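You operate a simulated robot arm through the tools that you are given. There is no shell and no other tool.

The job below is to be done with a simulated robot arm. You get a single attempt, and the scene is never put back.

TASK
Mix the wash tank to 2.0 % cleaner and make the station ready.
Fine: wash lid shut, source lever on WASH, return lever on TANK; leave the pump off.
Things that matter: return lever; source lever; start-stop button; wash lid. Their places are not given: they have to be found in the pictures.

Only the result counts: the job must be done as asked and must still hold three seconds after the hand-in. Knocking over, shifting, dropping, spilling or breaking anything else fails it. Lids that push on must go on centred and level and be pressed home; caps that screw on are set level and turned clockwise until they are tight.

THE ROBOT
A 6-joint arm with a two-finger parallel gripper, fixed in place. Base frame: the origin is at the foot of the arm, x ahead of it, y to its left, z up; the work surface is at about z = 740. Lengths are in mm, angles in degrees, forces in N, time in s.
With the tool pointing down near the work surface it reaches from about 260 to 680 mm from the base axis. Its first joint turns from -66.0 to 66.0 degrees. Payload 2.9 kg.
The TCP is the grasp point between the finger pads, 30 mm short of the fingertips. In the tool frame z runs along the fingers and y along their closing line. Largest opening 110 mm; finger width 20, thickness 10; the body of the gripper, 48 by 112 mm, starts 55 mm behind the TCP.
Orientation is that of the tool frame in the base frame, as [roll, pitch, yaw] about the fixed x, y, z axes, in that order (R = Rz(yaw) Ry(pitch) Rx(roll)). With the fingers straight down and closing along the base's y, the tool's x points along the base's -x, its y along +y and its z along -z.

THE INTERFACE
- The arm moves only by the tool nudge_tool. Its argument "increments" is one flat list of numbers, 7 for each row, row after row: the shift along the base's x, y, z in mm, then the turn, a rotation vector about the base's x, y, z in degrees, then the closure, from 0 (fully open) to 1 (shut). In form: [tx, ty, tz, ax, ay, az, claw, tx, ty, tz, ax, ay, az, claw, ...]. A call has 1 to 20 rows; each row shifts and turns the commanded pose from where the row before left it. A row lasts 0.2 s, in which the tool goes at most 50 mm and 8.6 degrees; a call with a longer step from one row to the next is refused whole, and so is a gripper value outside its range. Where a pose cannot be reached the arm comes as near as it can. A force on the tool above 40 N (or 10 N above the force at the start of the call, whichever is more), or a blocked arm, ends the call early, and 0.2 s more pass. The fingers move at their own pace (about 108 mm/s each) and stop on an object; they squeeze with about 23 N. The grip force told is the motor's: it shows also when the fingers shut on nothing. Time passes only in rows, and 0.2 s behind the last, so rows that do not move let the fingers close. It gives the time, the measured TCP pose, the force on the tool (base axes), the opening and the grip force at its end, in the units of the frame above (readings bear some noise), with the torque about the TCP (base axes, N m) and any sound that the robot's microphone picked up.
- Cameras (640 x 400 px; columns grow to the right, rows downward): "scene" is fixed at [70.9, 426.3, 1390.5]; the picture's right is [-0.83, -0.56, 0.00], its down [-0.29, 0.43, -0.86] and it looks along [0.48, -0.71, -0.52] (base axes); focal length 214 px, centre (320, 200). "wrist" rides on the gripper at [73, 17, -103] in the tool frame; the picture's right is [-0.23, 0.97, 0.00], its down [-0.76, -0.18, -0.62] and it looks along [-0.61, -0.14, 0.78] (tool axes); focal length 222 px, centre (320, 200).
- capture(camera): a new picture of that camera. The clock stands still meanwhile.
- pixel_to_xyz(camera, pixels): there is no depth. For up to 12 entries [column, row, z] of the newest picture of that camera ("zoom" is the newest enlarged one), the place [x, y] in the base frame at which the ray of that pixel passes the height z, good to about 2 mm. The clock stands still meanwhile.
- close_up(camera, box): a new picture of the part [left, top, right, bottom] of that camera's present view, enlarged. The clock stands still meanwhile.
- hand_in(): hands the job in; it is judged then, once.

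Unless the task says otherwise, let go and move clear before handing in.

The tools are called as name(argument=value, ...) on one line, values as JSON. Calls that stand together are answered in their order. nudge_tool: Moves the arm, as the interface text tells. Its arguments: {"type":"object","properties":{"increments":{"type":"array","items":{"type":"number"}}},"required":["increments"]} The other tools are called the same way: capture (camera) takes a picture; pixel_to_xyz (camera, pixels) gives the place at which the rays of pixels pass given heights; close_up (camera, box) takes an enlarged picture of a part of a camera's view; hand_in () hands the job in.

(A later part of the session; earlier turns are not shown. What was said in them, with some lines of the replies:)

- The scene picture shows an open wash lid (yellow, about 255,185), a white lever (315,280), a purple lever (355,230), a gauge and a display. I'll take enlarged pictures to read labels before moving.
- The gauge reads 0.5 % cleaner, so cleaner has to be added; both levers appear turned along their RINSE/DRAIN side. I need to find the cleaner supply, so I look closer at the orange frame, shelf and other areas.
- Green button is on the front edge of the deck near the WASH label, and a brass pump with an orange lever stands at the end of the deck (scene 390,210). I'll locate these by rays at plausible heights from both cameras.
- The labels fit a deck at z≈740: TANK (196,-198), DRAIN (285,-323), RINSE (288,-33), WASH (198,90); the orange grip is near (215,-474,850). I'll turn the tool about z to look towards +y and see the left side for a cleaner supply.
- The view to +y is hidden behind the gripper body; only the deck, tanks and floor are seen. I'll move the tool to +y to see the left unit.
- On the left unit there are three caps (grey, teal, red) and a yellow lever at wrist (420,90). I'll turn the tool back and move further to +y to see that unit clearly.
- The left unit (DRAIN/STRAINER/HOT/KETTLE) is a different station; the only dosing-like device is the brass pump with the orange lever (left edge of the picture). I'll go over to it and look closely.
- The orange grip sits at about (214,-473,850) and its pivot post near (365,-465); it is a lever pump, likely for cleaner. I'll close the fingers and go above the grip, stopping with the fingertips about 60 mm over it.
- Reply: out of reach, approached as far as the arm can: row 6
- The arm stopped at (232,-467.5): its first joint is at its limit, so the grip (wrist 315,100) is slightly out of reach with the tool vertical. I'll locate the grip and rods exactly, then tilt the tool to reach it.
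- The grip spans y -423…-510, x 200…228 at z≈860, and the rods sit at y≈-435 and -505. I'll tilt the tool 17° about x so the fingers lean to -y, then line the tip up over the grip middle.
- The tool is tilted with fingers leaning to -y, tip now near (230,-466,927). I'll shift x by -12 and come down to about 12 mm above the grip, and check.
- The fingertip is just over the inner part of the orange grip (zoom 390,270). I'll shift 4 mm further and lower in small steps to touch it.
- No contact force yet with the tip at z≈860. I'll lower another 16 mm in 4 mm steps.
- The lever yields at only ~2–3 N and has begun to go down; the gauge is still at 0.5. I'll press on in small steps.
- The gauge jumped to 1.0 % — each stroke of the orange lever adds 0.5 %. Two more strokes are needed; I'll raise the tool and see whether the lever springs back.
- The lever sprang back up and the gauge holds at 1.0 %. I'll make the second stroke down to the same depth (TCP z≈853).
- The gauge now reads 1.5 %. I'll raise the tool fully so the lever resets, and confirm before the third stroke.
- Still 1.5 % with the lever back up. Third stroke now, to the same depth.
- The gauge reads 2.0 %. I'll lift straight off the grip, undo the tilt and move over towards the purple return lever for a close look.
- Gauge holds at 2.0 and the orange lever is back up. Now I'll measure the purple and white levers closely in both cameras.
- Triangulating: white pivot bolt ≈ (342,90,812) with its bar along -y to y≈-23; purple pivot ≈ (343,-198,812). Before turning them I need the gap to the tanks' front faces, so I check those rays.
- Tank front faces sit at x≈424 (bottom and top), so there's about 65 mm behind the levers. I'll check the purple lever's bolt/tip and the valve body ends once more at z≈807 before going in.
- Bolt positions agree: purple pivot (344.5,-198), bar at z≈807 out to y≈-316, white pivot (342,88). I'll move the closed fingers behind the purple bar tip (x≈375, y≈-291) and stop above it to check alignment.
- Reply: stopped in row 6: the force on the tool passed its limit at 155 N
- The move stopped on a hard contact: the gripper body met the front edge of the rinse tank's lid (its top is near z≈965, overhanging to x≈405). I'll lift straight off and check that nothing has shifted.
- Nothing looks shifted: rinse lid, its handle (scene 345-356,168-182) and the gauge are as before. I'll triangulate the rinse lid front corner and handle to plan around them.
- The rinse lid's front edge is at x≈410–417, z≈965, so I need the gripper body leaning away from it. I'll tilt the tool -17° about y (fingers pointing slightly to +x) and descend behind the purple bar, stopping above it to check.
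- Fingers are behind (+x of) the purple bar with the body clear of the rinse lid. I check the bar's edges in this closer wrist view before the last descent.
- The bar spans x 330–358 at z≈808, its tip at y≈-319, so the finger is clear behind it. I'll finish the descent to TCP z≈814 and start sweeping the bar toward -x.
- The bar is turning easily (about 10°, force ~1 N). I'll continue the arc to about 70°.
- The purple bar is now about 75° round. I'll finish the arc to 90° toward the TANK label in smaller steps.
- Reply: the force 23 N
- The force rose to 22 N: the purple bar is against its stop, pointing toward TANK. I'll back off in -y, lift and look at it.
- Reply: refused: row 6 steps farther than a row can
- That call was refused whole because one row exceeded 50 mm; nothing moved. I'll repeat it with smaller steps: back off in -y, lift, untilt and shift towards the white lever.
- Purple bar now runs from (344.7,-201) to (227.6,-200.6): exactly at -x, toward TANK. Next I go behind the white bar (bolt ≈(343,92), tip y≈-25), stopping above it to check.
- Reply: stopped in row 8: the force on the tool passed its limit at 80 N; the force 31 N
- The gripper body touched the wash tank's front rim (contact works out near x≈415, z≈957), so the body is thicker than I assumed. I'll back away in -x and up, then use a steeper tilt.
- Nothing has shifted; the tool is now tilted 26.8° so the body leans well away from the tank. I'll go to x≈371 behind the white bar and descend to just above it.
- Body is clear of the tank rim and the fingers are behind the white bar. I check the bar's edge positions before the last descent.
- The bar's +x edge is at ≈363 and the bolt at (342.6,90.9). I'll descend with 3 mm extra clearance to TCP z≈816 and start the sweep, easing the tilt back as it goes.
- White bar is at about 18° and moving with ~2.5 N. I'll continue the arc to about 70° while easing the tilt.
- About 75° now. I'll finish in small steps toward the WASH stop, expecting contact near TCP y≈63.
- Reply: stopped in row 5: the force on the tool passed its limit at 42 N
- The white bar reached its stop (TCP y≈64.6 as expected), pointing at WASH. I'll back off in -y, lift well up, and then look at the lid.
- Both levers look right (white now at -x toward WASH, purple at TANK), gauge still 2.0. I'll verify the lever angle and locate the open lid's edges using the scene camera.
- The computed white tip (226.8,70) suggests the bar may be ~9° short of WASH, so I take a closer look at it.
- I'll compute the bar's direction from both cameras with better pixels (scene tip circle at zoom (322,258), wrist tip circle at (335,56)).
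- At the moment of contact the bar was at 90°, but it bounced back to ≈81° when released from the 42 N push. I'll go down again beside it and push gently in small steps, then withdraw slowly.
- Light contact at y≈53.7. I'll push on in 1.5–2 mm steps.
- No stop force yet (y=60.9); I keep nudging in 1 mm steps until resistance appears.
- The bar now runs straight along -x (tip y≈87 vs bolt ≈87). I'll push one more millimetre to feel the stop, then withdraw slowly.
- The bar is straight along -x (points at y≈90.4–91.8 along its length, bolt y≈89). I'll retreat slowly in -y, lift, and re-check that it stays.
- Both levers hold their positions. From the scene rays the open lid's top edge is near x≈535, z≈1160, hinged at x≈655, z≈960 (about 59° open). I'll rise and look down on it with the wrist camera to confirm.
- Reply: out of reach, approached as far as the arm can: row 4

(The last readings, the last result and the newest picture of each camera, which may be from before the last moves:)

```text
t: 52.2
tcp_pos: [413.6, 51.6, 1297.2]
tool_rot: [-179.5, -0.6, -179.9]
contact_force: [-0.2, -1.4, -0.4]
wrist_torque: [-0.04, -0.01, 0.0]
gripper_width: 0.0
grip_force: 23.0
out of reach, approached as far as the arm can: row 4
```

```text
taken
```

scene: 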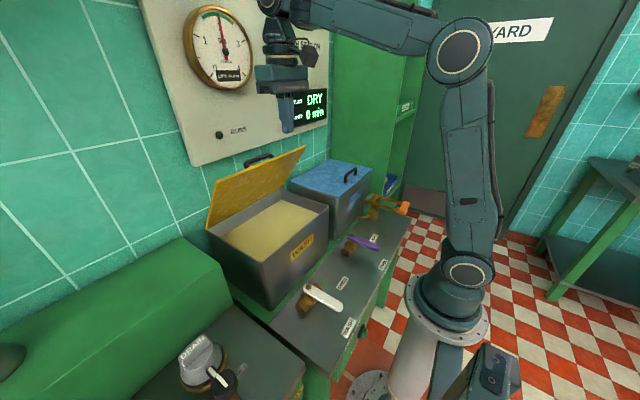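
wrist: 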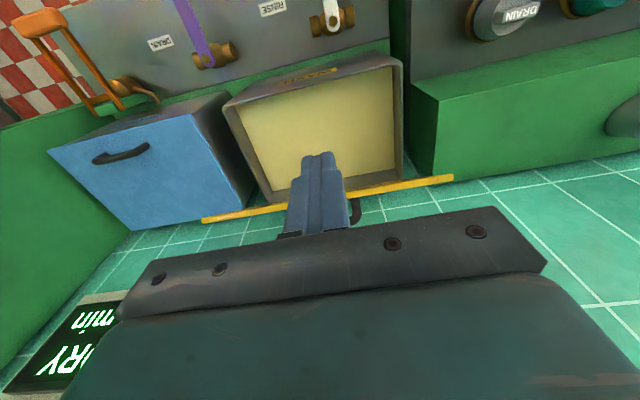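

The lid is seen edge-on from here (line 202,221 to 453,178), confirming it's open about 55–59°; part of its handle shows at (355,212). I'll get coordinates for these.

pixel_to_xyz(camera="wrist", pixels=[[453, 178, 1150], [453, 178, 1165], [202, 221, 1150], [202, 221, 1165], [357, 212, 1130], [357, 222, 1130], [403, 180, 957], [403, 62, 957], [225, 110, 957], [150, 148, 1000], [94, 160, 1000]])

pixel_to_xyz(camera="scene", pixels=[[216, 182.7, 1155], [306, 145.3, 1165], [246, 166, 1120], [246, 160, 1140], [273, 155, 1140], [274, 158, 1120], [260, 156, 1140]])

close_up(camera="scene", box=[200, 120, 320, 220])

close_up(camera="wrist", box=[190, 140, 470, 260])

```text
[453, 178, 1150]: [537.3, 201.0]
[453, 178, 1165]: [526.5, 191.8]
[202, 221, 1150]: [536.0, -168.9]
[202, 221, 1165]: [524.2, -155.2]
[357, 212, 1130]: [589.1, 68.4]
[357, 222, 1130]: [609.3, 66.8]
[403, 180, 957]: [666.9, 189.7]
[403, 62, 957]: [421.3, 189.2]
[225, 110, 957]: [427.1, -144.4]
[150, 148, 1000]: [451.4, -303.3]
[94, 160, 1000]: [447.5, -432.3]
```

```text
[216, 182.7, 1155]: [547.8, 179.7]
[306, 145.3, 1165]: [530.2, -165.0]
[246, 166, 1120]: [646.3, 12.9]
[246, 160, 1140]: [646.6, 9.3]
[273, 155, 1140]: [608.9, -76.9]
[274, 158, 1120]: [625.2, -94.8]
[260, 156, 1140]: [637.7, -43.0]
```

```text
4.00 times, centred on (260, 170) of scene
```

zoom: 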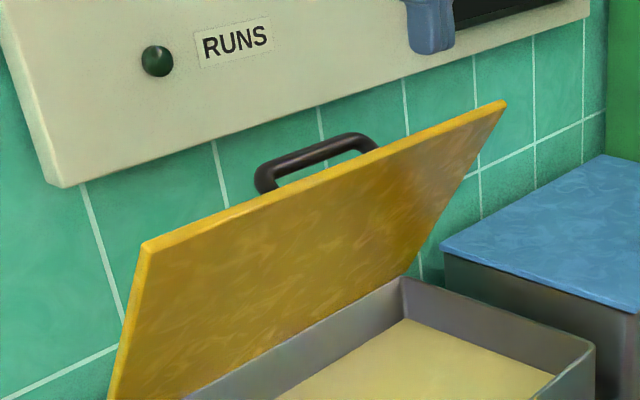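

```text
2.29 times, centred on (330, 200) of wrist
```

zoom: 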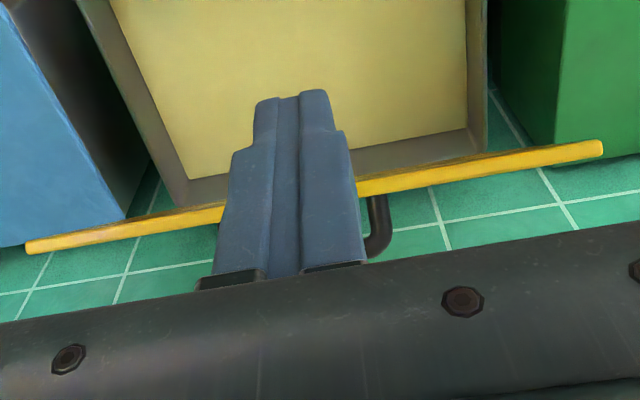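

The lid's upper edge is at (≈535, y -160…190, z≈1155), with its handle spanning about y -50…75 on the wall side. I'll move above and behind the edge at y≈125 (clear of the handle) and verify before lowering.

nudge_tool(increments=[41.6, 18.4, 0, 0, 0, 0, 1, 41.6, 18.4, 0, 0, 0, 0, 1, 41.6, 18.4, 0, 0, 0, 0, 1, 41.6, 18.4, 0, 0, 0, 0, 1, 0, 0, 0, 0, 0, 0, 1])

capture(camera="wrist")

capture(camera="scene")

```text
t: 53.4
tcp_pos: [532.9, 113.0, 1262.6]
tool_rot: [-179.5, -0.5, -179.8]
contact_force: [-0.2, -0.1, -0.2]
wrist_torque: [-0.02, -0.01, 0.01]
gripper_width: 0.0
grip_force: 23.0
out of reach, approached as far as the arm can: row 3, 4
```

```text
taken
```

wrist: 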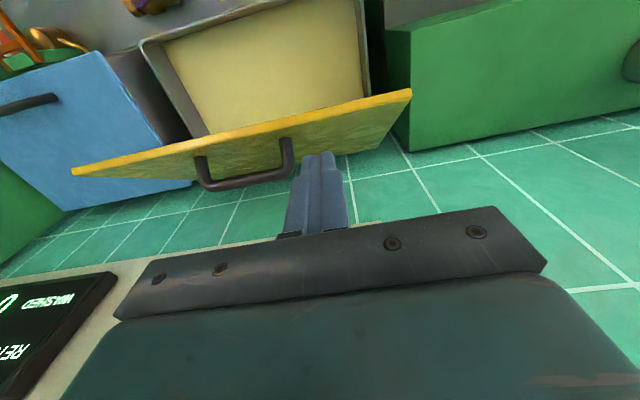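

```text
taken
```

scene: 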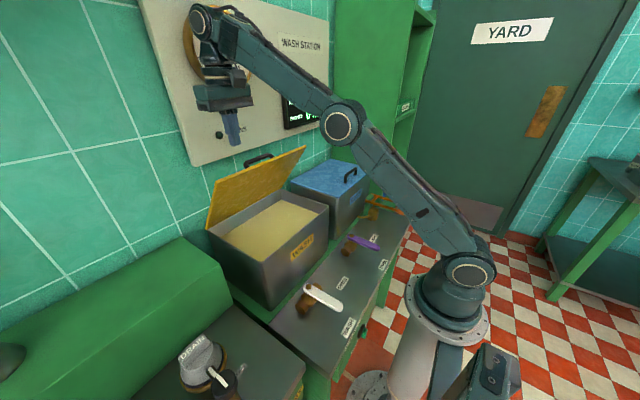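

The arm is near full stretch here (532.9,113,1262.6), with fingers just above the lid edge and right of the handle (wrist 290,160). I'll tilt -17° about y to gain reach and move behind the edge at z≈1215.

nudge_tool(increments=[0, 4, 0, 0, -8.5, 0, 1, 0, 4, 0, 0, -8.5, 0, 1, 22, 0, -23, 0, 0, 0, 1, 23, 0, -24, 0, 0, 0, 1, 0, 0, 0, 0, 0, 0, 1])

capture(camera="wrist")

close_up(camera="scene", box=[180, 100, 340, 240])

```text
t: 54.6
tcp_pos: [577.3, 120.7, 1216.3]
tool_rot: [-179.6, 16.5, -179.9]
contact_force: [0.7, -0.6, -1.0]
wrist_torque: [-0.02, 0.0, 0.0]
gripper_width: 0.0
grip_force: 23.2
```

```text
taken
```

wrist: 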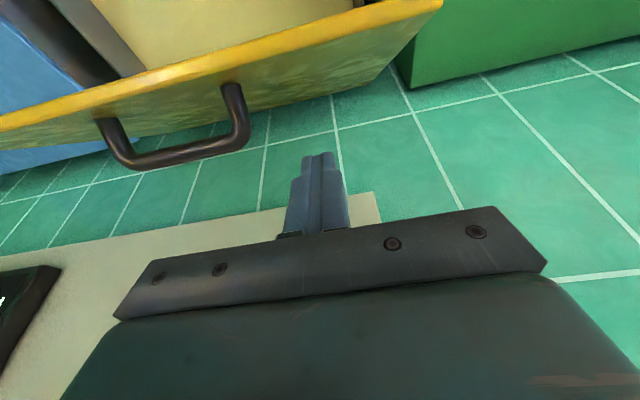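

```text
2.86 times, centred on (260, 170) of scene
```

zoom: 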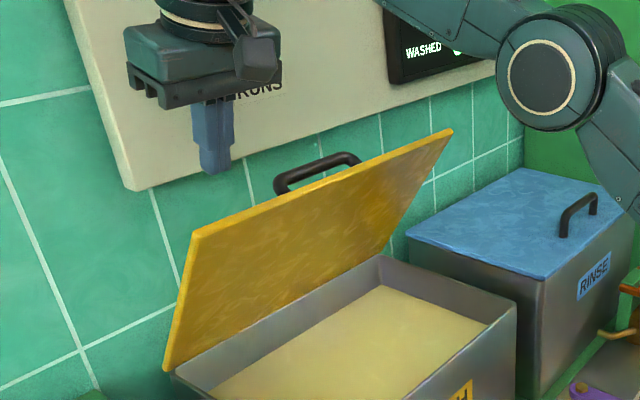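

The fingers are now behind the lid, left of its handle. I check the edge and handle positions relative to the fingertip before lowering.

pixel_to_xyz(camera="wrist", pixels=[[340, 38, 1160], [340, 30, 1155], [440, 3, 1160], [240, 145, 1140], [125, 162, 1140], [232, 85, 1130], [318, 153, 1187], [375, 65, 1040]])

```text
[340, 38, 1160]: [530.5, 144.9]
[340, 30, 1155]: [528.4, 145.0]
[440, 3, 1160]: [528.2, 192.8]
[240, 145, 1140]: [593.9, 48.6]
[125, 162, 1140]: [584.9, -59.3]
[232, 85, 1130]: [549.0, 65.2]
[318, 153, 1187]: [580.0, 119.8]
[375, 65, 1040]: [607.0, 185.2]
```

The lid edge is at x≈530, z≈1157 and the handle ends at y≈65, so y≈120 is clear. I'll lower 49 mm behind the lid and ease toward it until light contact.

nudge_tool(increments=[0, 0, -25, 0, 0, 0, 1, 0, 0, -24, 0, 0, 0, 1, -8, 0, 0, 0, 0, 0, 1, -6, 0, 0, 0, 0, 0, 1, -6, 0, 0, 0, 0, 0, 1, -5, 0, -3, 0, 0, 0, 1, -6, 0, -4, 0, 0, 0, 1])

close_up(camera="scene", box=[180, 100, 340, 240])

capture(camera="wrist")

```text
t: 56.2
tcp_pos: [581.9, 128.6, 1185.7]
tool_rot: [-179.5, 16.4, -179.9]
contact_force: [0.8, -0.1, 1.0]
wrist_torque: [-0.01, -0.03, 0.01]
gripper_width: 0.0
grip_force: 23.1
out of reach, approached as far as the arm can: row 2, 3, 4, 5, 6, 7
```

```text
2.86 times, centred on (260, 170) of scene
```

zoom: 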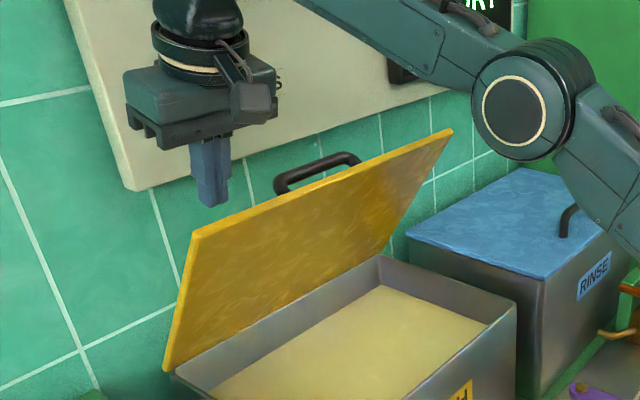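

```text
taken
```

wrist: 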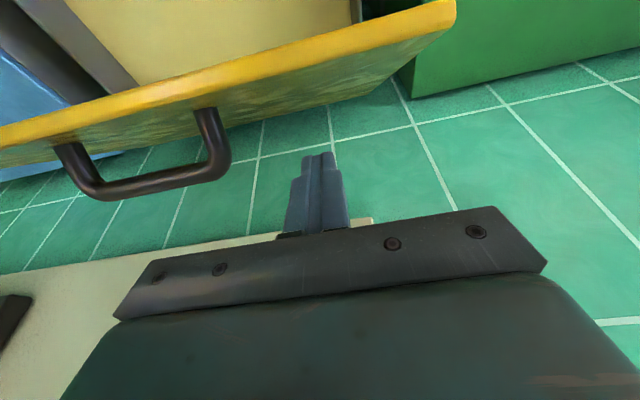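

The arm reported "out of reach" and stayed at (581.9,128.6,1185.7), drifting outward rather than following; no contact forces. I'll try small inward moves to see whether it follows again.

nudge_tool(increments=[-4, -2, 0, 0, 0, 0, 1, -4, -2, 0, 0, 0, 0, 1])

```text
t: 56.8
tcp_pos: [579.3, 125.6, 1189.1]
tool_rot: [-179.5, 16.4, -179.9]
contact_force: [-0.1, -0.5, -0.1]
wrist_torque: [-0.01, -0.01, -0.02]
gripper_width: 0.1
grip_force: 23.1
out of reach, approached as far as the arm can: row 1, 2
```

The arm slides along some limit (moved -3 inward, +3.4 up) instead of following. I'll look at the whole arm to understand which joint is limiting.

capture(camera="scene")

close_up(camera="scene", box=[170, 0, 530, 320])

```text
taken
```

scene: 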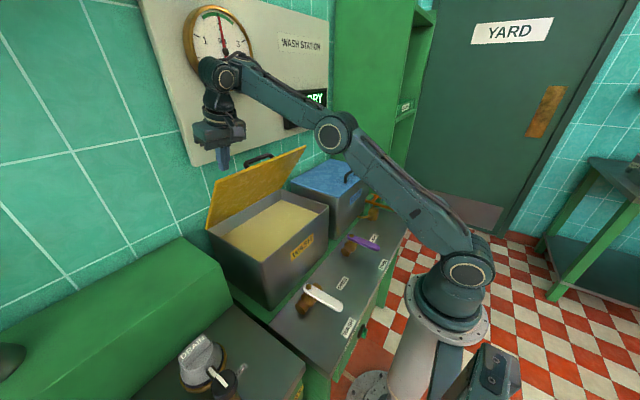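

```text
1.25 times, centred on (350, 160) of scene
```

zoom: 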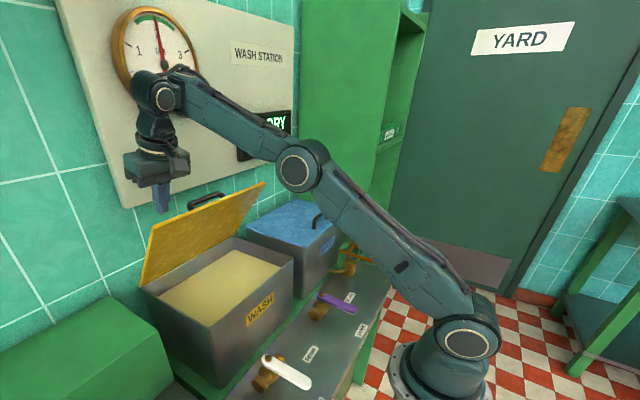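

The pictures show the arm well extended with the wrist bent over the lid; the limit isn't clear. I'll test by untilting slightly and moving back up/inward to find a freer posture.

nudge_tool(increments=[0, 0, 10, 0, 4, 0, 1, 0, 0, 0, 0, 4, 0, 1, 0, 0, -8, 0, 0, 0, 1, 0, 0, -8, 0, 0, 0, 1])

```text
t: 57.8
tcp_pos: [579.9, 128.0, 1180.2]
tool_rot: [-179.2, 11.8, -179.9]
contact_force: [0.3, 0.2, -0.1]
wrist_torque: [-0.03, 0.01, -0.02]
gripper_width: 0.0
grip_force: 23.1
out of reach, approached as far as the arm can: row 1, 2
```

Going down was accepted once the tilt was a bit smaller (now z=1180, tilt 11.8°, no contact). I'll continue with small steps down and inward to see if it follows.

nudge_tool(increments=[0, 0, -6, 0, 0, 0, 1, 0, 0, -6, 0, 0, 0, 1, -3, 0, 0, 0, 0, 0, 1, -3, 0, 0, 0, 0, 0, 1])

capture(camera="wrist")

```text
t: 58.8
tcp_pos: [574.2, 126.5, 1167.1]
tool_rot: [-179.3, 11.7, -179.9]
contact_force: [-0.3, 1.0, -0.8]
wrist_torque: [0.02, 0.0, 0.01]
gripper_width: 0.0
grip_force: 23.2
```

```text
taken
```

wrist: 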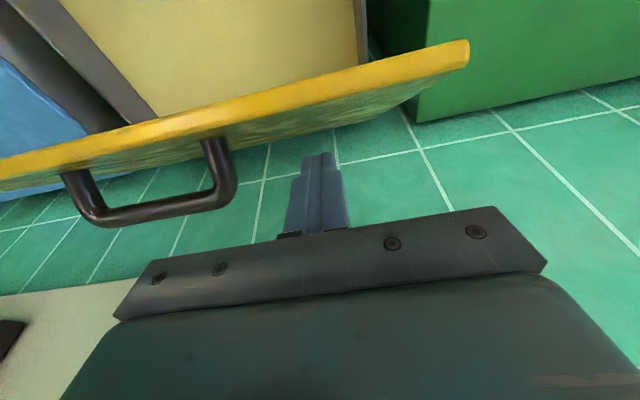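

It follows normally now: (574,126.5,1167), behind the lid with ~15 mm gap. I'll ease toward -x until contact and see how the lid responds.

nudge_tool(increments=[-6, 0, 0, 0, 0, 0, 1, -5, 0, 0, 0, 0, 0, 1, -4, 0, 0, 0, 0, 0, 1, -4, 0, 0, 0, 0, 0, 1, -4, 0, -2, 0, 0, 0, 1])

close_up(camera="scene", box=[180, 100, 340, 240])

capture(camera="wrist")

```text
t: 60.0
tcp_pos: [563.3, 128.7, 1174.5]
tool_rot: [-179.3, 11.6, -179.9]
contact_force: [0.5, 0.0, -0.3]
wrist_torque: [-0.03, -0.02, 0.02]
gripper_width: 0.0
grip_force: 23.0
out of reach, approached as far as the arm can: row 2, 3, 4, 5
```

```text
2.86 times, centred on (260, 170) of scene
```

zoom: 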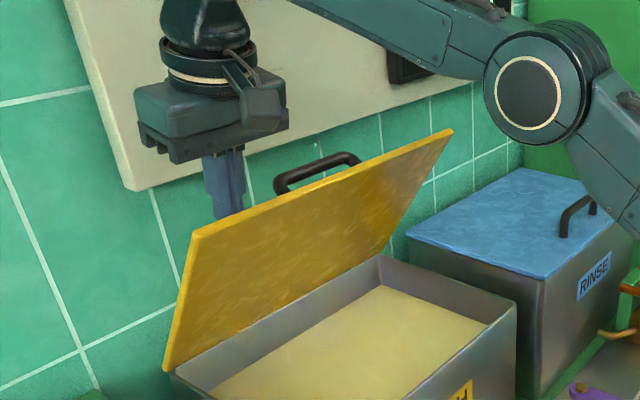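

```text
taken
```

wrist: 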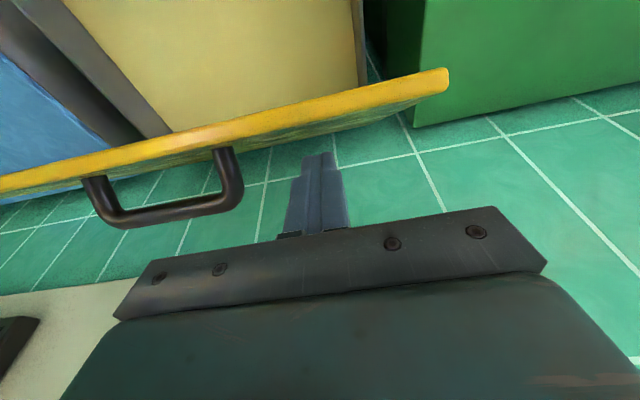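

Working out the distances, every blocked pose has the same shoulder-to-wrist distance, so the elbow likely flipped below the straight line when I over-stretched earlier. I'll go back up to near full stretch and retract, to bring the elbow up again.

nudge_tool(increments=[0, 0, 30, 0, 0, 0, 1, 0, 0, 30, 0, 0, 0, 1, -10, -5, 20, 0, 4, 0, 1, -10, -5, 15, 0, 4, 0, 1, 0, 0, 15, 0, 4, 0, 1])

capture(camera="scene")

```text
t: 61.2
tcp_pos: [526.5, 114.5, 1269.6]
tool_rot: [-179.4, -0.1, -179.8]
contact_force: [-0.5, 0.7, 0.4]
wrist_torque: [0.02, -0.01, -0.01]
gripper_width: 0.1
grip_force: 23.6
out of reach, approached as far as the arm can: row 5
```

```text
taken
```

scene: 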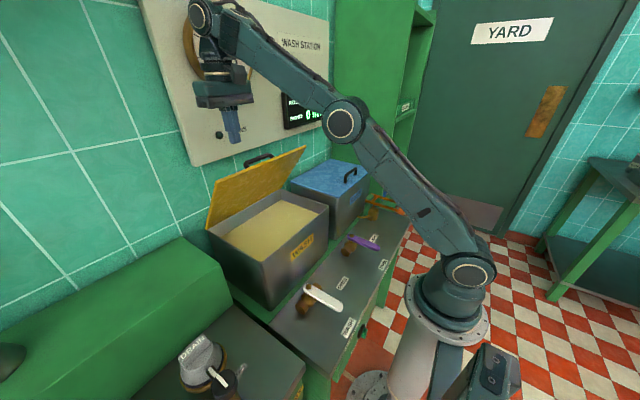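

The arm is straight again at (526.5,114.5,1269.6). Now I retract in -x and watch whether the elbow comes up.

nudge_tool(increments=[-15, -3, 0, 0, 0, 0, 1, -20, -4, 0, 0, 0, 0, 1, -20, -4, 0, 0, 0, 0, 1])

capture(camera="scene")

```text
t: 62.0
tcp_pos: [471.7, 105.4, 1268.7]
tool_rot: [-179.3, -0.3, -179.9]
contact_force: [-0.4, 0.5, 0.8]
wrist_torque: [0.01, -0.04, -0.03]
gripper_width: 0.0
grip_force: 23.1
```

```text
taken
```

scene: 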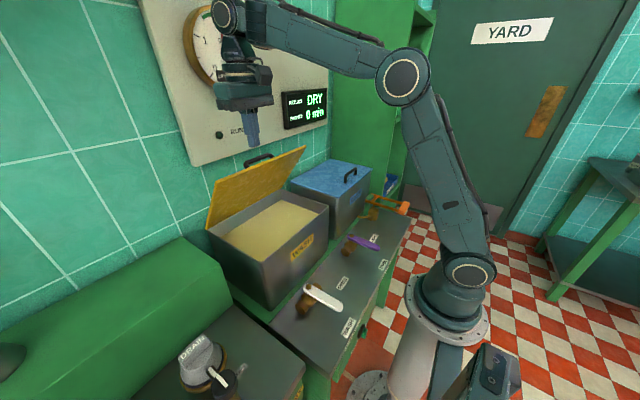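

The elbow is up again (scene 403,77). I'll tilt first here, then go out behind the lid at z≈1215 keeping well short of full stretch.

nudge_tool(increments=[8, 2, -5, 0, -8.5, 0, 1, 8, 2, -5, 0, -8.5, 0, 1, 30, 4, -15, 0, 0, 0, 1, 30, 4, -15, 0, 0, 0, 1, 30, 4, -13, 0, 0, 0, 1, 0, 0, 0, 0, 0, 0, 1])

capture(camera="scene")

capture(camera="wrist")

```text
t: 63.4
tcp_pos: [585.8, 122.8, 1228.5]
tool_rot: [-179.3, 16.8, 180.0]
contact_force: [-0.4, -0.6, -1.1]
wrist_torque: [-0.03, -0.01, -0.03]
gripper_width: 0.0
grip_force: 22.7
out of reach, approached as far as the arm can: row 2
```

```text
taken
```

scene: 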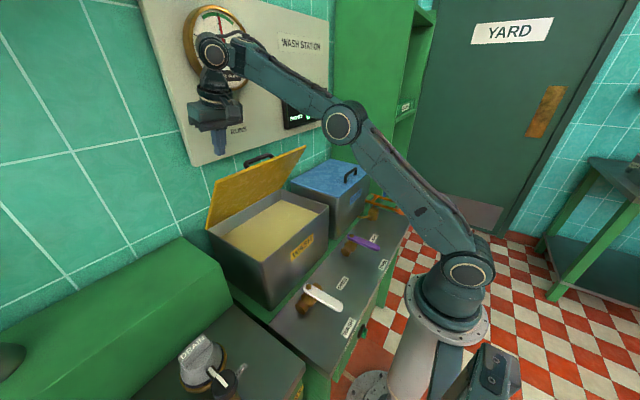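

```text
taken
```

wrist: 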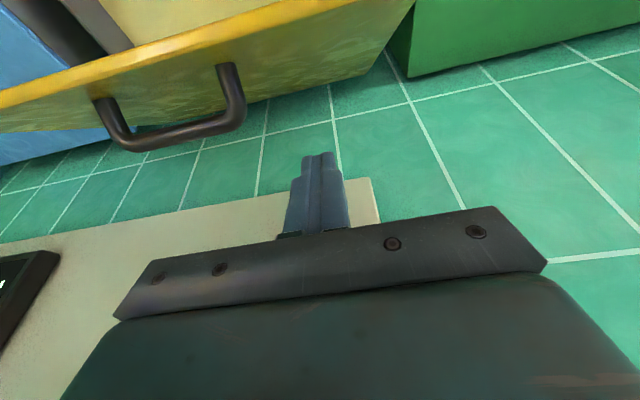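

Now at (585.8,122.8,1228.5) with the elbow slightly above the line. I'll descend behind the lid in small steps; that will show whether the elbow is on the good side.

nudge_tool(increments=[-3, 0, -12, 0, 0, 0, 1, -3, 0, -12, 0, 0, 0, 1, -3, 0, -12, 0, 0, 0, 1, -2, 0, -12, 0, 0, 0, 1, 0, 0, -10, 0, 0, 0, 1])

capture(camera="scene")

```text
t: 64.6
tcp_pos: [588.0, 126.8, 1180.9]
tool_rot: [-179.3, 16.8, -179.9]
contact_force: [-0.4, 0.3, -0.6]
wrist_torque: [0.02, 0.0, 0.02]
gripper_width: 0.0
grip_force: 22.7
out of reach, approached as far as the arm can: row 4, 5
```

```text
taken
```

scene: 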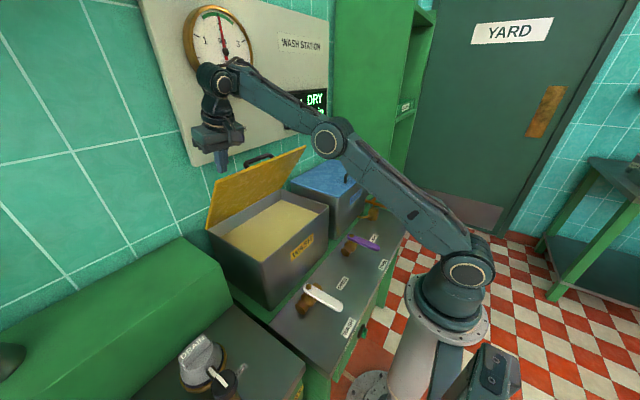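

The arm again stops following with the 17° tilt; smaller tilt let it go lower before. I'll reduce the tilt toward vertical here, behind the lid, while lowering slightly.

nudge_tool(increments=[0, 0, 0, 0, 4, 0, 1, 0, 0, -3, 0, 4, 0, 1, 0, 0, -3, 0, 4, 0, 1, 0, 0, -3, 0, 4, 0, 1, 0, 0, 0, 0, 0, 0, 1])

capture(camera="scene")

```text
t: 65.8
tcp_pos: [590.9, 124.1, 1174.8]
tool_rot: [-178.3, 3.9, 180.0]
contact_force: [0.2, 0.5, -0.4]
wrist_torque: [0.03, 0.02, -0.03]
gripper_width: 0.0
grip_force: 23.3
out of reach, approached as far as the arm can: row 4
```

```text
taken
```

scene: 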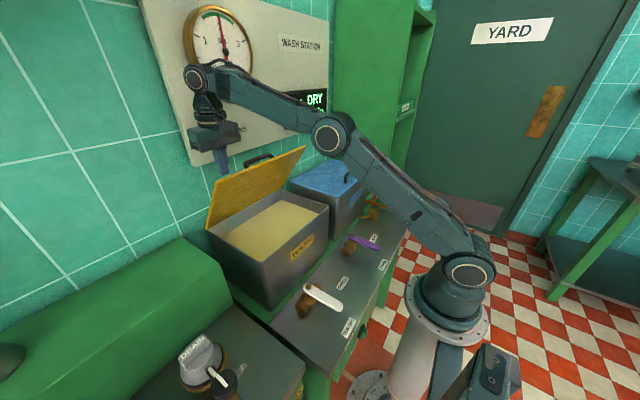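

Tilt is down to 3.9° at (590.9,124.1,1174.8). I'll now try easing inward toward the lid in small steps, letting the tilt go to zero.

nudge_tool(increments=[-5, 0, -1, 0, 0, 0, 1, -5, 0, -1, 0, 1, 0, 1, -5, 0, -1, 0, 1, 0, 1, -5, 0, 0, 0, 1, 0, 1])

```text
t: 66.8
tcp_pos: [570.0, 124.5, 1171.9]
tool_rot: [-178.4, 0.8, -179.9]
contact_force: [0.2, -0.5, -0.3]
wrist_torque: [0.01, -0.01, 0.0]
gripper_width: 0.2
grip_force: 23.0
```

It follows again with the tool vertical at (570,124.5,1171.9). I'll continue toward the lid and begin following its arc.

nudge_tool(increments=[-5, 0, -2, 0, 0, 0, 1, -5, 0, -3, 0, 0, 0, 1, -5, 0, -3, 0, 0, 0, 1, -5, 0, -3, 0, 0, 0, 1])

close_up(camera="scene", box=[180, 100, 340, 240])

capture(camera="wrist")

```text
t: 67.8
tcp_pos: [550.7, 124.7, 1161.6]
tool_rot: [-178.4, 0.8, 180.0]
contact_force: [1.2, 0.0, 0.6]
wrist_torque: [0.04, -0.05, 0.0]
gripper_width: 0.0
grip_force: 22.7
```

```text
2.86 times, centred on (260, 170) of scene
```

zoom: 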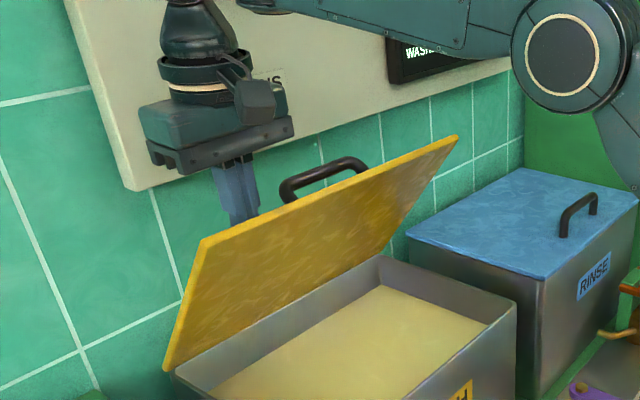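

```text
taken
```

wrist: 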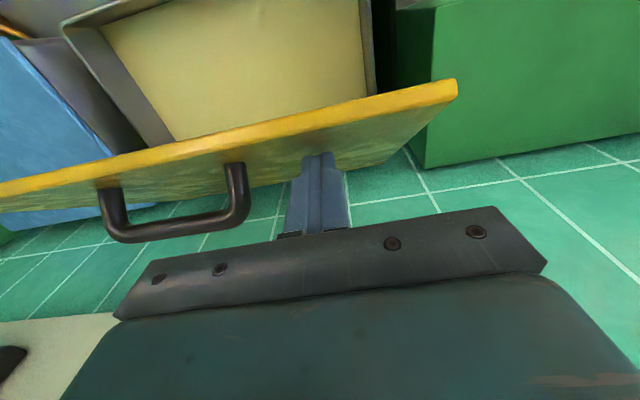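

The lid is now moving under a light push (~1 N). I'll follow its arc down to about 35°.

nudge_tool(increments=[-6.7, 0, -10, 0, 0, 0, 1, -13.4, 0, -11, 0, 0, 0, 1, -12.5, 0, -12, 0, 0, 0, 1, -11.3, 0, -13.4, 0, 0, 0, 1])

close_up(camera="scene", box=[180, 100, 340, 240])

capture(camera="wrist")

```text
t: 68.8
tcp_pos: [526.4, 131.4, 1130.9]
tool_rot: [-178.3, 0.8, 179.8]
contact_force: [-0.1, 0.7, 0.3]
wrist_torque: [-0.04, 0.03, 0.01]
gripper_width: 0.2
grip_force: 23.3
out of reach, approached as far as the arm can: row 3, 4
```

```text
2.86 times, centred on (260, 170) of scene
```

zoom: 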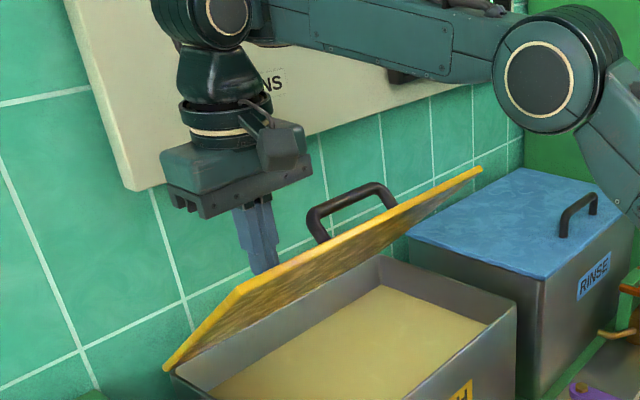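

```text
taken
```

wrist: 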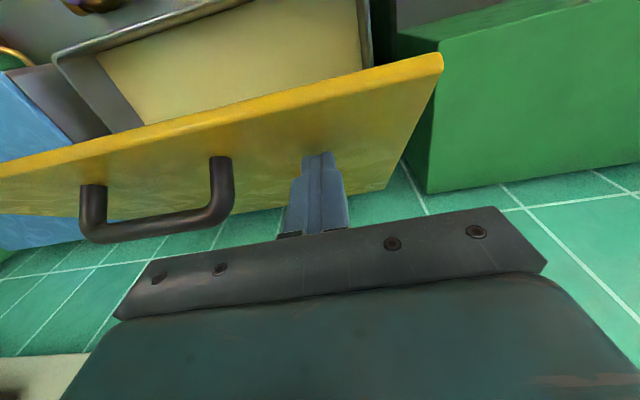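

The lid is down to about 40° and the contact is light, but the wrist limit returned at this height. Letting the fingers lean back toward the robot (positive turn about y) should free it and also press square on the lid, so I continue that way.

nudge_tool(increments=[0, 0, 0, 0, 4, 0, 1, -6, -2, -4, 0, 3, 0, 1, -6, -2, -4, 0, 2, 0, 1, -9, -2, -13, 0, 3, 0, 1])

close_up(camera="scene", box=[180, 100, 340, 240])

```text
t: 69.8
tcp_pos: [518.7, 134.6, 1116.7]
tool_rot: [-178.1, -7.5, -179.9]
contact_force: [-0.1, 0.5, 0.8]
wrist_torque: [-0.04, 0.05, 0.0]
gripper_width: 0.0
grip_force: 22.7
out of reach, approached as far as the arm can: row 2, 3
```

```text
2.86 times, centred on (260, 170) of scene
```

zoom: 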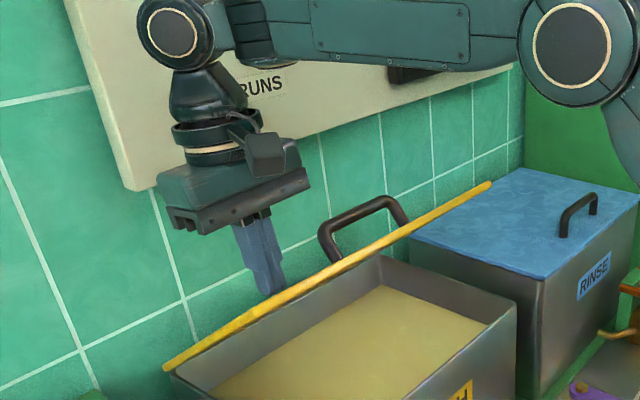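

The lid is now about 36° (edge-on in the view) and stays where I leave it. I'll add more backward lean and keep following the arc down in small steps.

nudge_tool(increments=[2, -2, 2, 0, 5, 0, 1, 0, -2, 0, 0, 4, 0, 1, -4, -2, -6, 0, 2, 0, 1, -4, -2, -8, 0, 2, 0, 1, -6, 0, -10, 0, 0, 0, 1])

close_up(camera="scene", box=[180, 100, 340, 240])

```text
t: 71.0
tcp_pos: [508.1, 125.4, 1094.8]
tool_rot: [-178.1, -20.5, 180.0]
contact_force: [-1.3, -0.2, 1.3]
wrist_torque: [-0.04, 0.01, 0.02]
gripper_width: 0.0
grip_force: 22.0
```

```text
2.86 times, centred on (260, 170) of scene
```

zoom: 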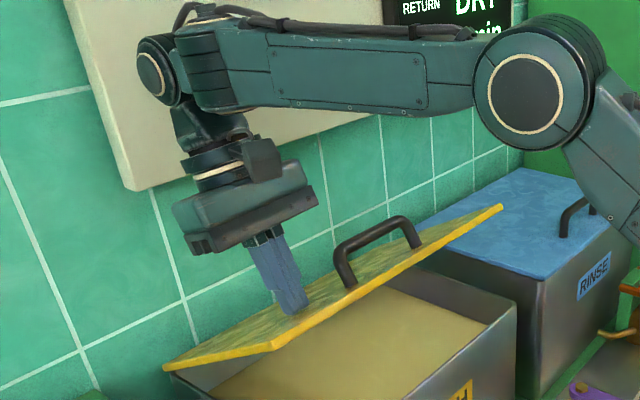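

No limit this time; the lid is about 30° and moving smoothly. I continue down the arc.

nudge_tool(increments=[-5, 0, -9, 0, 1, 0, 1, -5, 0, -8.6, 0, 1, 0, 1, -3, 0, -7.7, 0, 1, 0, 1, -3, 0, -7.7, 0, 1, 0, 1, -2.4, 0, -8, 0, 1, 0, 1, -2.4, 0, -8, 0, 1, 0, 1])

close_up(camera="scene", box=[180, 100, 340, 240])

```text
t: 72.4
tcp_pos: [487.8, 125.1, 1046.0]
tool_rot: [-178.0, -26.5, 180.0]
contact_force: [0.5, 0.4, 0.6]
wrist_torque: [0.01, -0.02, -0.03]
gripper_width: 0.1
grip_force: 23.2
```

```text
2.86 times, centred on (260, 170) of scene
```

zoom: 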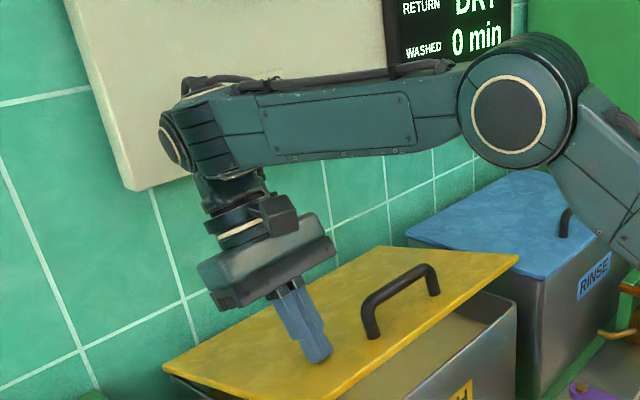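

The lid is at about 15°. I continue down the last part in small steps and watch the force for closure.

nudge_tool(increments=[-2, 0, -8.3, 0, 0.5, 0, 1, -2, 0, -8.3, 0, 0.5, 0, 1, -1, 0, -8.3, 0, 0.5, 0, 1, -1, 0, -8, 0, 0.5, 0, 1, 0, 0, -5, 0, 0, 0, 1, 0, 0, -4, 0, 0, 0, 1])

close_up(camera="scene", box=[180, 100, 340, 270])

```text
t: 73.8
tcp_pos: [480.6, 125.8, 1003.3]
tool_rot: [-178.1, -28.5, -179.9]
contact_force: [0.0, 0.5, -0.8]
wrist_torque: [-0.01, -0.02, 0.0]
gripper_width: 0.0
grip_force: 23.4
```

```text
2.35 times, centred on (260, 185) of scene
```

zoom: 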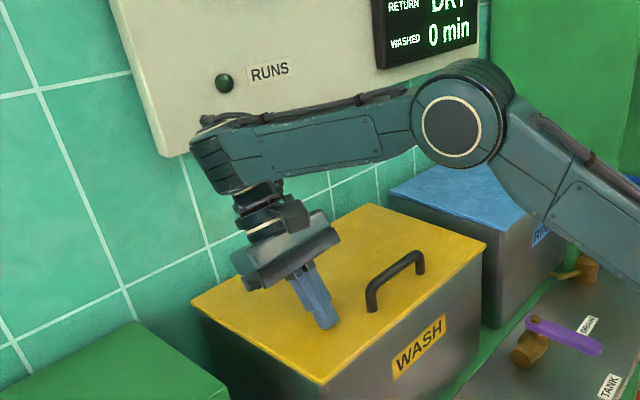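

The lid looks nearly or fully down. I'll press gently downward to make sure it is home.

nudge_tool(increments=[0, 0, -3, 0, 0, 0, 1, 0, 0, -3, 0, 0, 0, 1, 0, 0, -2, 0, 0, 0, 1, 0, 0, -2, 0, 0, 0, 1])

close_up(camera="scene", box=[200, 160, 360, 320])

```text
t: 74.4
tcp_pos: [481.7, 126.6, 1003.1]
tool_rot: [-178.6, -28.3, 179.9]
contact_force: [-1.8, -2.2, 5.3]
wrist_torque: [-0.03, 0.11, 0.02]
gripper_width: 0.0
grip_force: 22.6
stopped in row 3: the force on the tool passed its limit at 45 N (the readings are from after the stop); the commanded pose is now the measured one
```

```text
2.50 times, centred on (280, 240) of scene
```

zoom: 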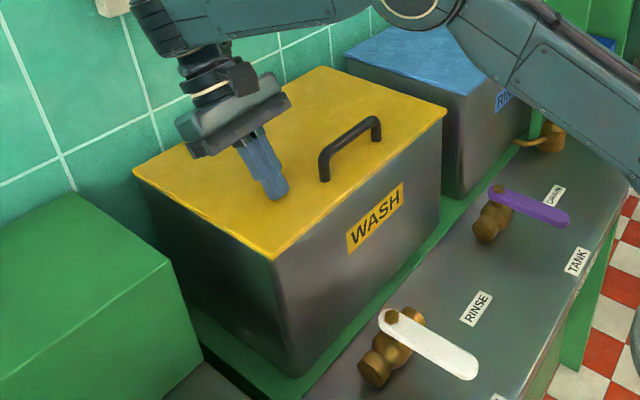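

The press reached 45 N with the lid flush on the tank: it is shut. I'll lift off and check everything again.

nudge_tool(increments=[0, 0, 5, 0, 0, 0, 1, 0, 0, 15, 0, 0, 0, 1, 0, 0, 30, 0, 0, 0, 1, 0, 0, 40, 0, 0, 0, 1, -10, -10, 40, 0, 0, 0, 1, -10, -10, 40, 0, 0, 0, 1])

capture(camera="scene")

close_up(camera="scene", box=[190, 150, 410, 350])

close_up(camera="scene", box=[180, 0, 340, 140])

```text
t: 75.8
tcp_pos: [454.3, 105.0, 1168.8]
tool_rot: [-178.5, -28.1, 180.0]
contact_force: [-1.1, -0.1, 0.2]
wrist_torque: [-0.01, -0.01, 0.01]
gripper_width: 0.0
grip_force: 22.5
out of reach, approached as far as the arm can: row 6
```

```text
taken
```

scene: 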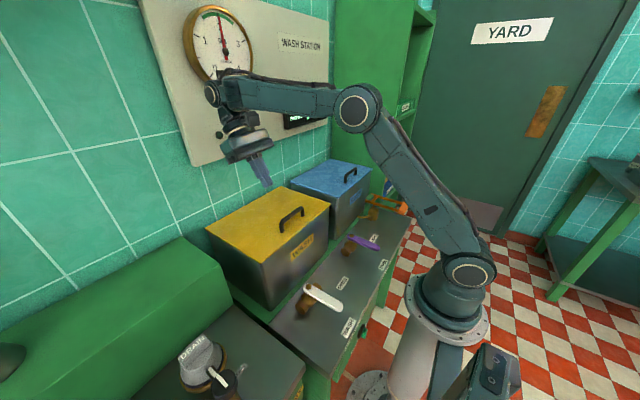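

```text
2.00 times, centred on (300, 250) of scene
```

zoom: 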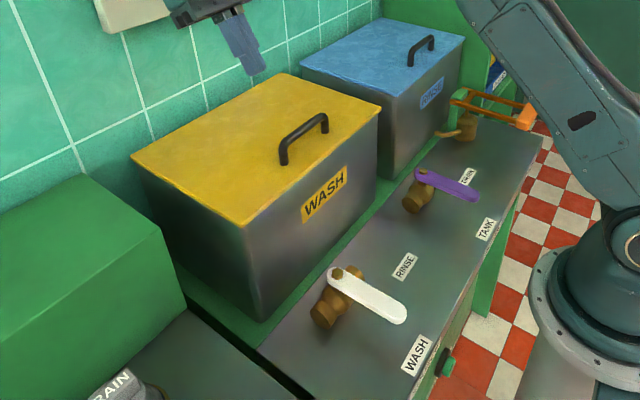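

```text
2.86 times, centred on (260, 70) of scene
```

zoom: 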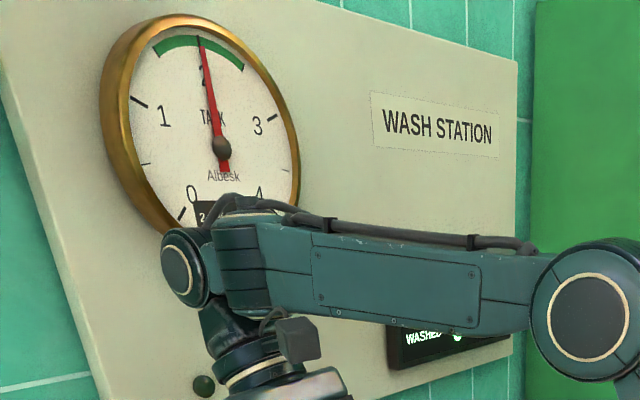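

Lid is shut flat, both levers are in place and the needle is at 2. I'll retract the arm clear and take final pictures to verify the levers, lamp and display.

nudge_tool(increments=[-25, -25, 15, 0, -7, 0, 1, -25, -25, 15, 0, -7, 0, 1, -25, -25, 15, 0, -7, 0, 1, -25, -25, 15, 0, -7, 0, 1, -20, -30, 10, 0, 0, 0, 1, -10, -40, 10, 0, 0, 0, 1, -10, -40, 10, 0, 0, 0, 1, 0, 0, 0, 0, 0, 0, 0.5])

capture(camera="scene")

capture(camera="wrist")

close_up(camera="scene", box=[180, 0, 340, 140])

close_up(camera="scene", box=[190, 150, 410, 350])

```text
t: 77.6
tcp_pos: [327.2, -96.2, 1270.1]
tool_rot: [-178.5, -0.3, 179.9]
contact_force: [1.1, 0.0, -1.0]
wrist_torque: [-0.03, 0.03, -0.01]
gripper_width: 55.3
grip_force: 0.1
out of reach, approached as far as the arm can: row 3, 4
```

```text
taken
```

scene: 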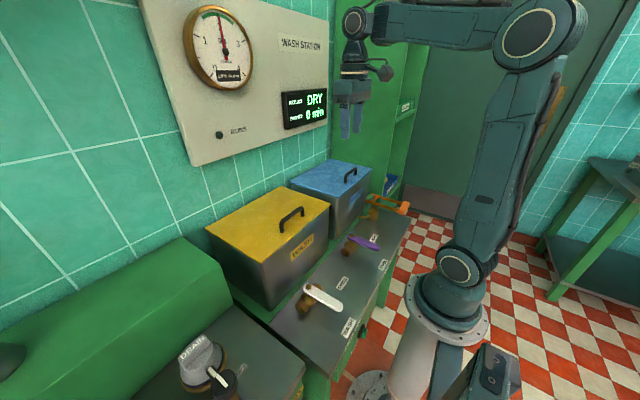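

```text
taken
```

wrist: 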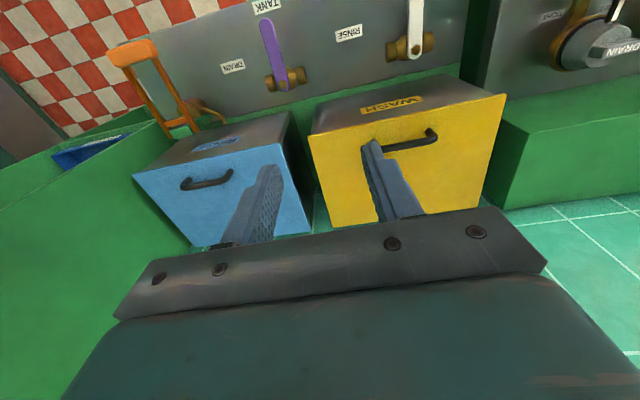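

```text
2.86 times, centred on (260, 70) of scene
```

zoom: 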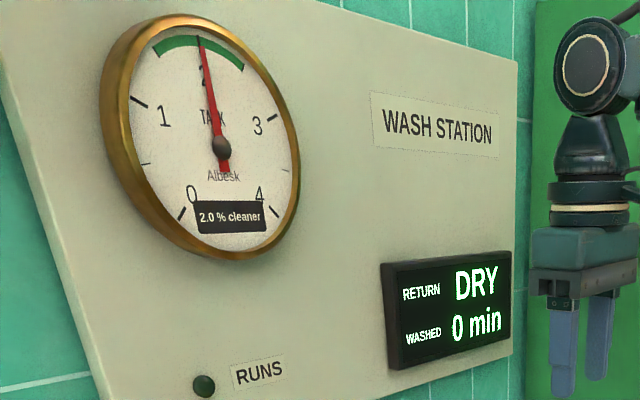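

```text
2.00 times, centred on (300, 250) of scene
```

zoom: 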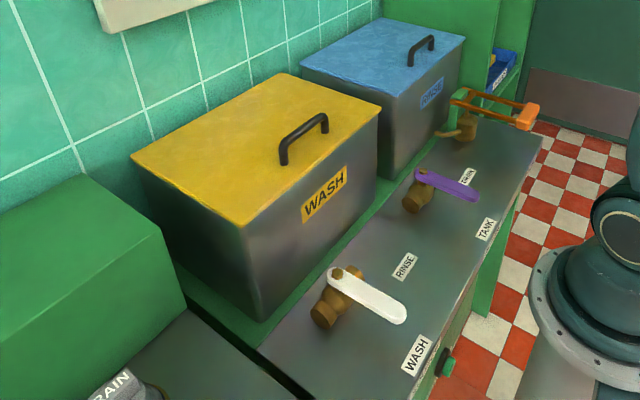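

Final pictures: gauge reads 2.0 % cleaner, the wash lid is flat on its tank, the white lever points at WASH, the purple one at TANK, and the RUNS lamp is dark. The rinse tank and pump lever are unmoved and the arm is clear, so I hand in.

hand_in()

```text
The job is handed in.
```

I've handed the job in; the result hasn't come back yet. In the final pictures:

- **Cleaner:** the gauge reads 2.0 %. It started at 0.5 %, and three strokes of the orange hand pump added 0.5 % each.
- **Wash lid:** shut and flat on the tank. I pressed it down until the force reached 45 N.
- **Source lever (white):** on WASH. It bounced back about 9° after the first push, so I set it again gently and it has stayed.
- **Return lever (purple):** on TANK.
- **Pump:** off. The RUNS lamp is dark and I never touched the start-stop button.

While lining up for the levers, the gripper hit two things: the rinse tank lid's front edge (155 N peak) and the wash tank's front rim (80 N peak). The arm stopped both times, and nothing looks moved or damaged in the pictures taken afterwards.

The arm is clear of the station and holding nothing.
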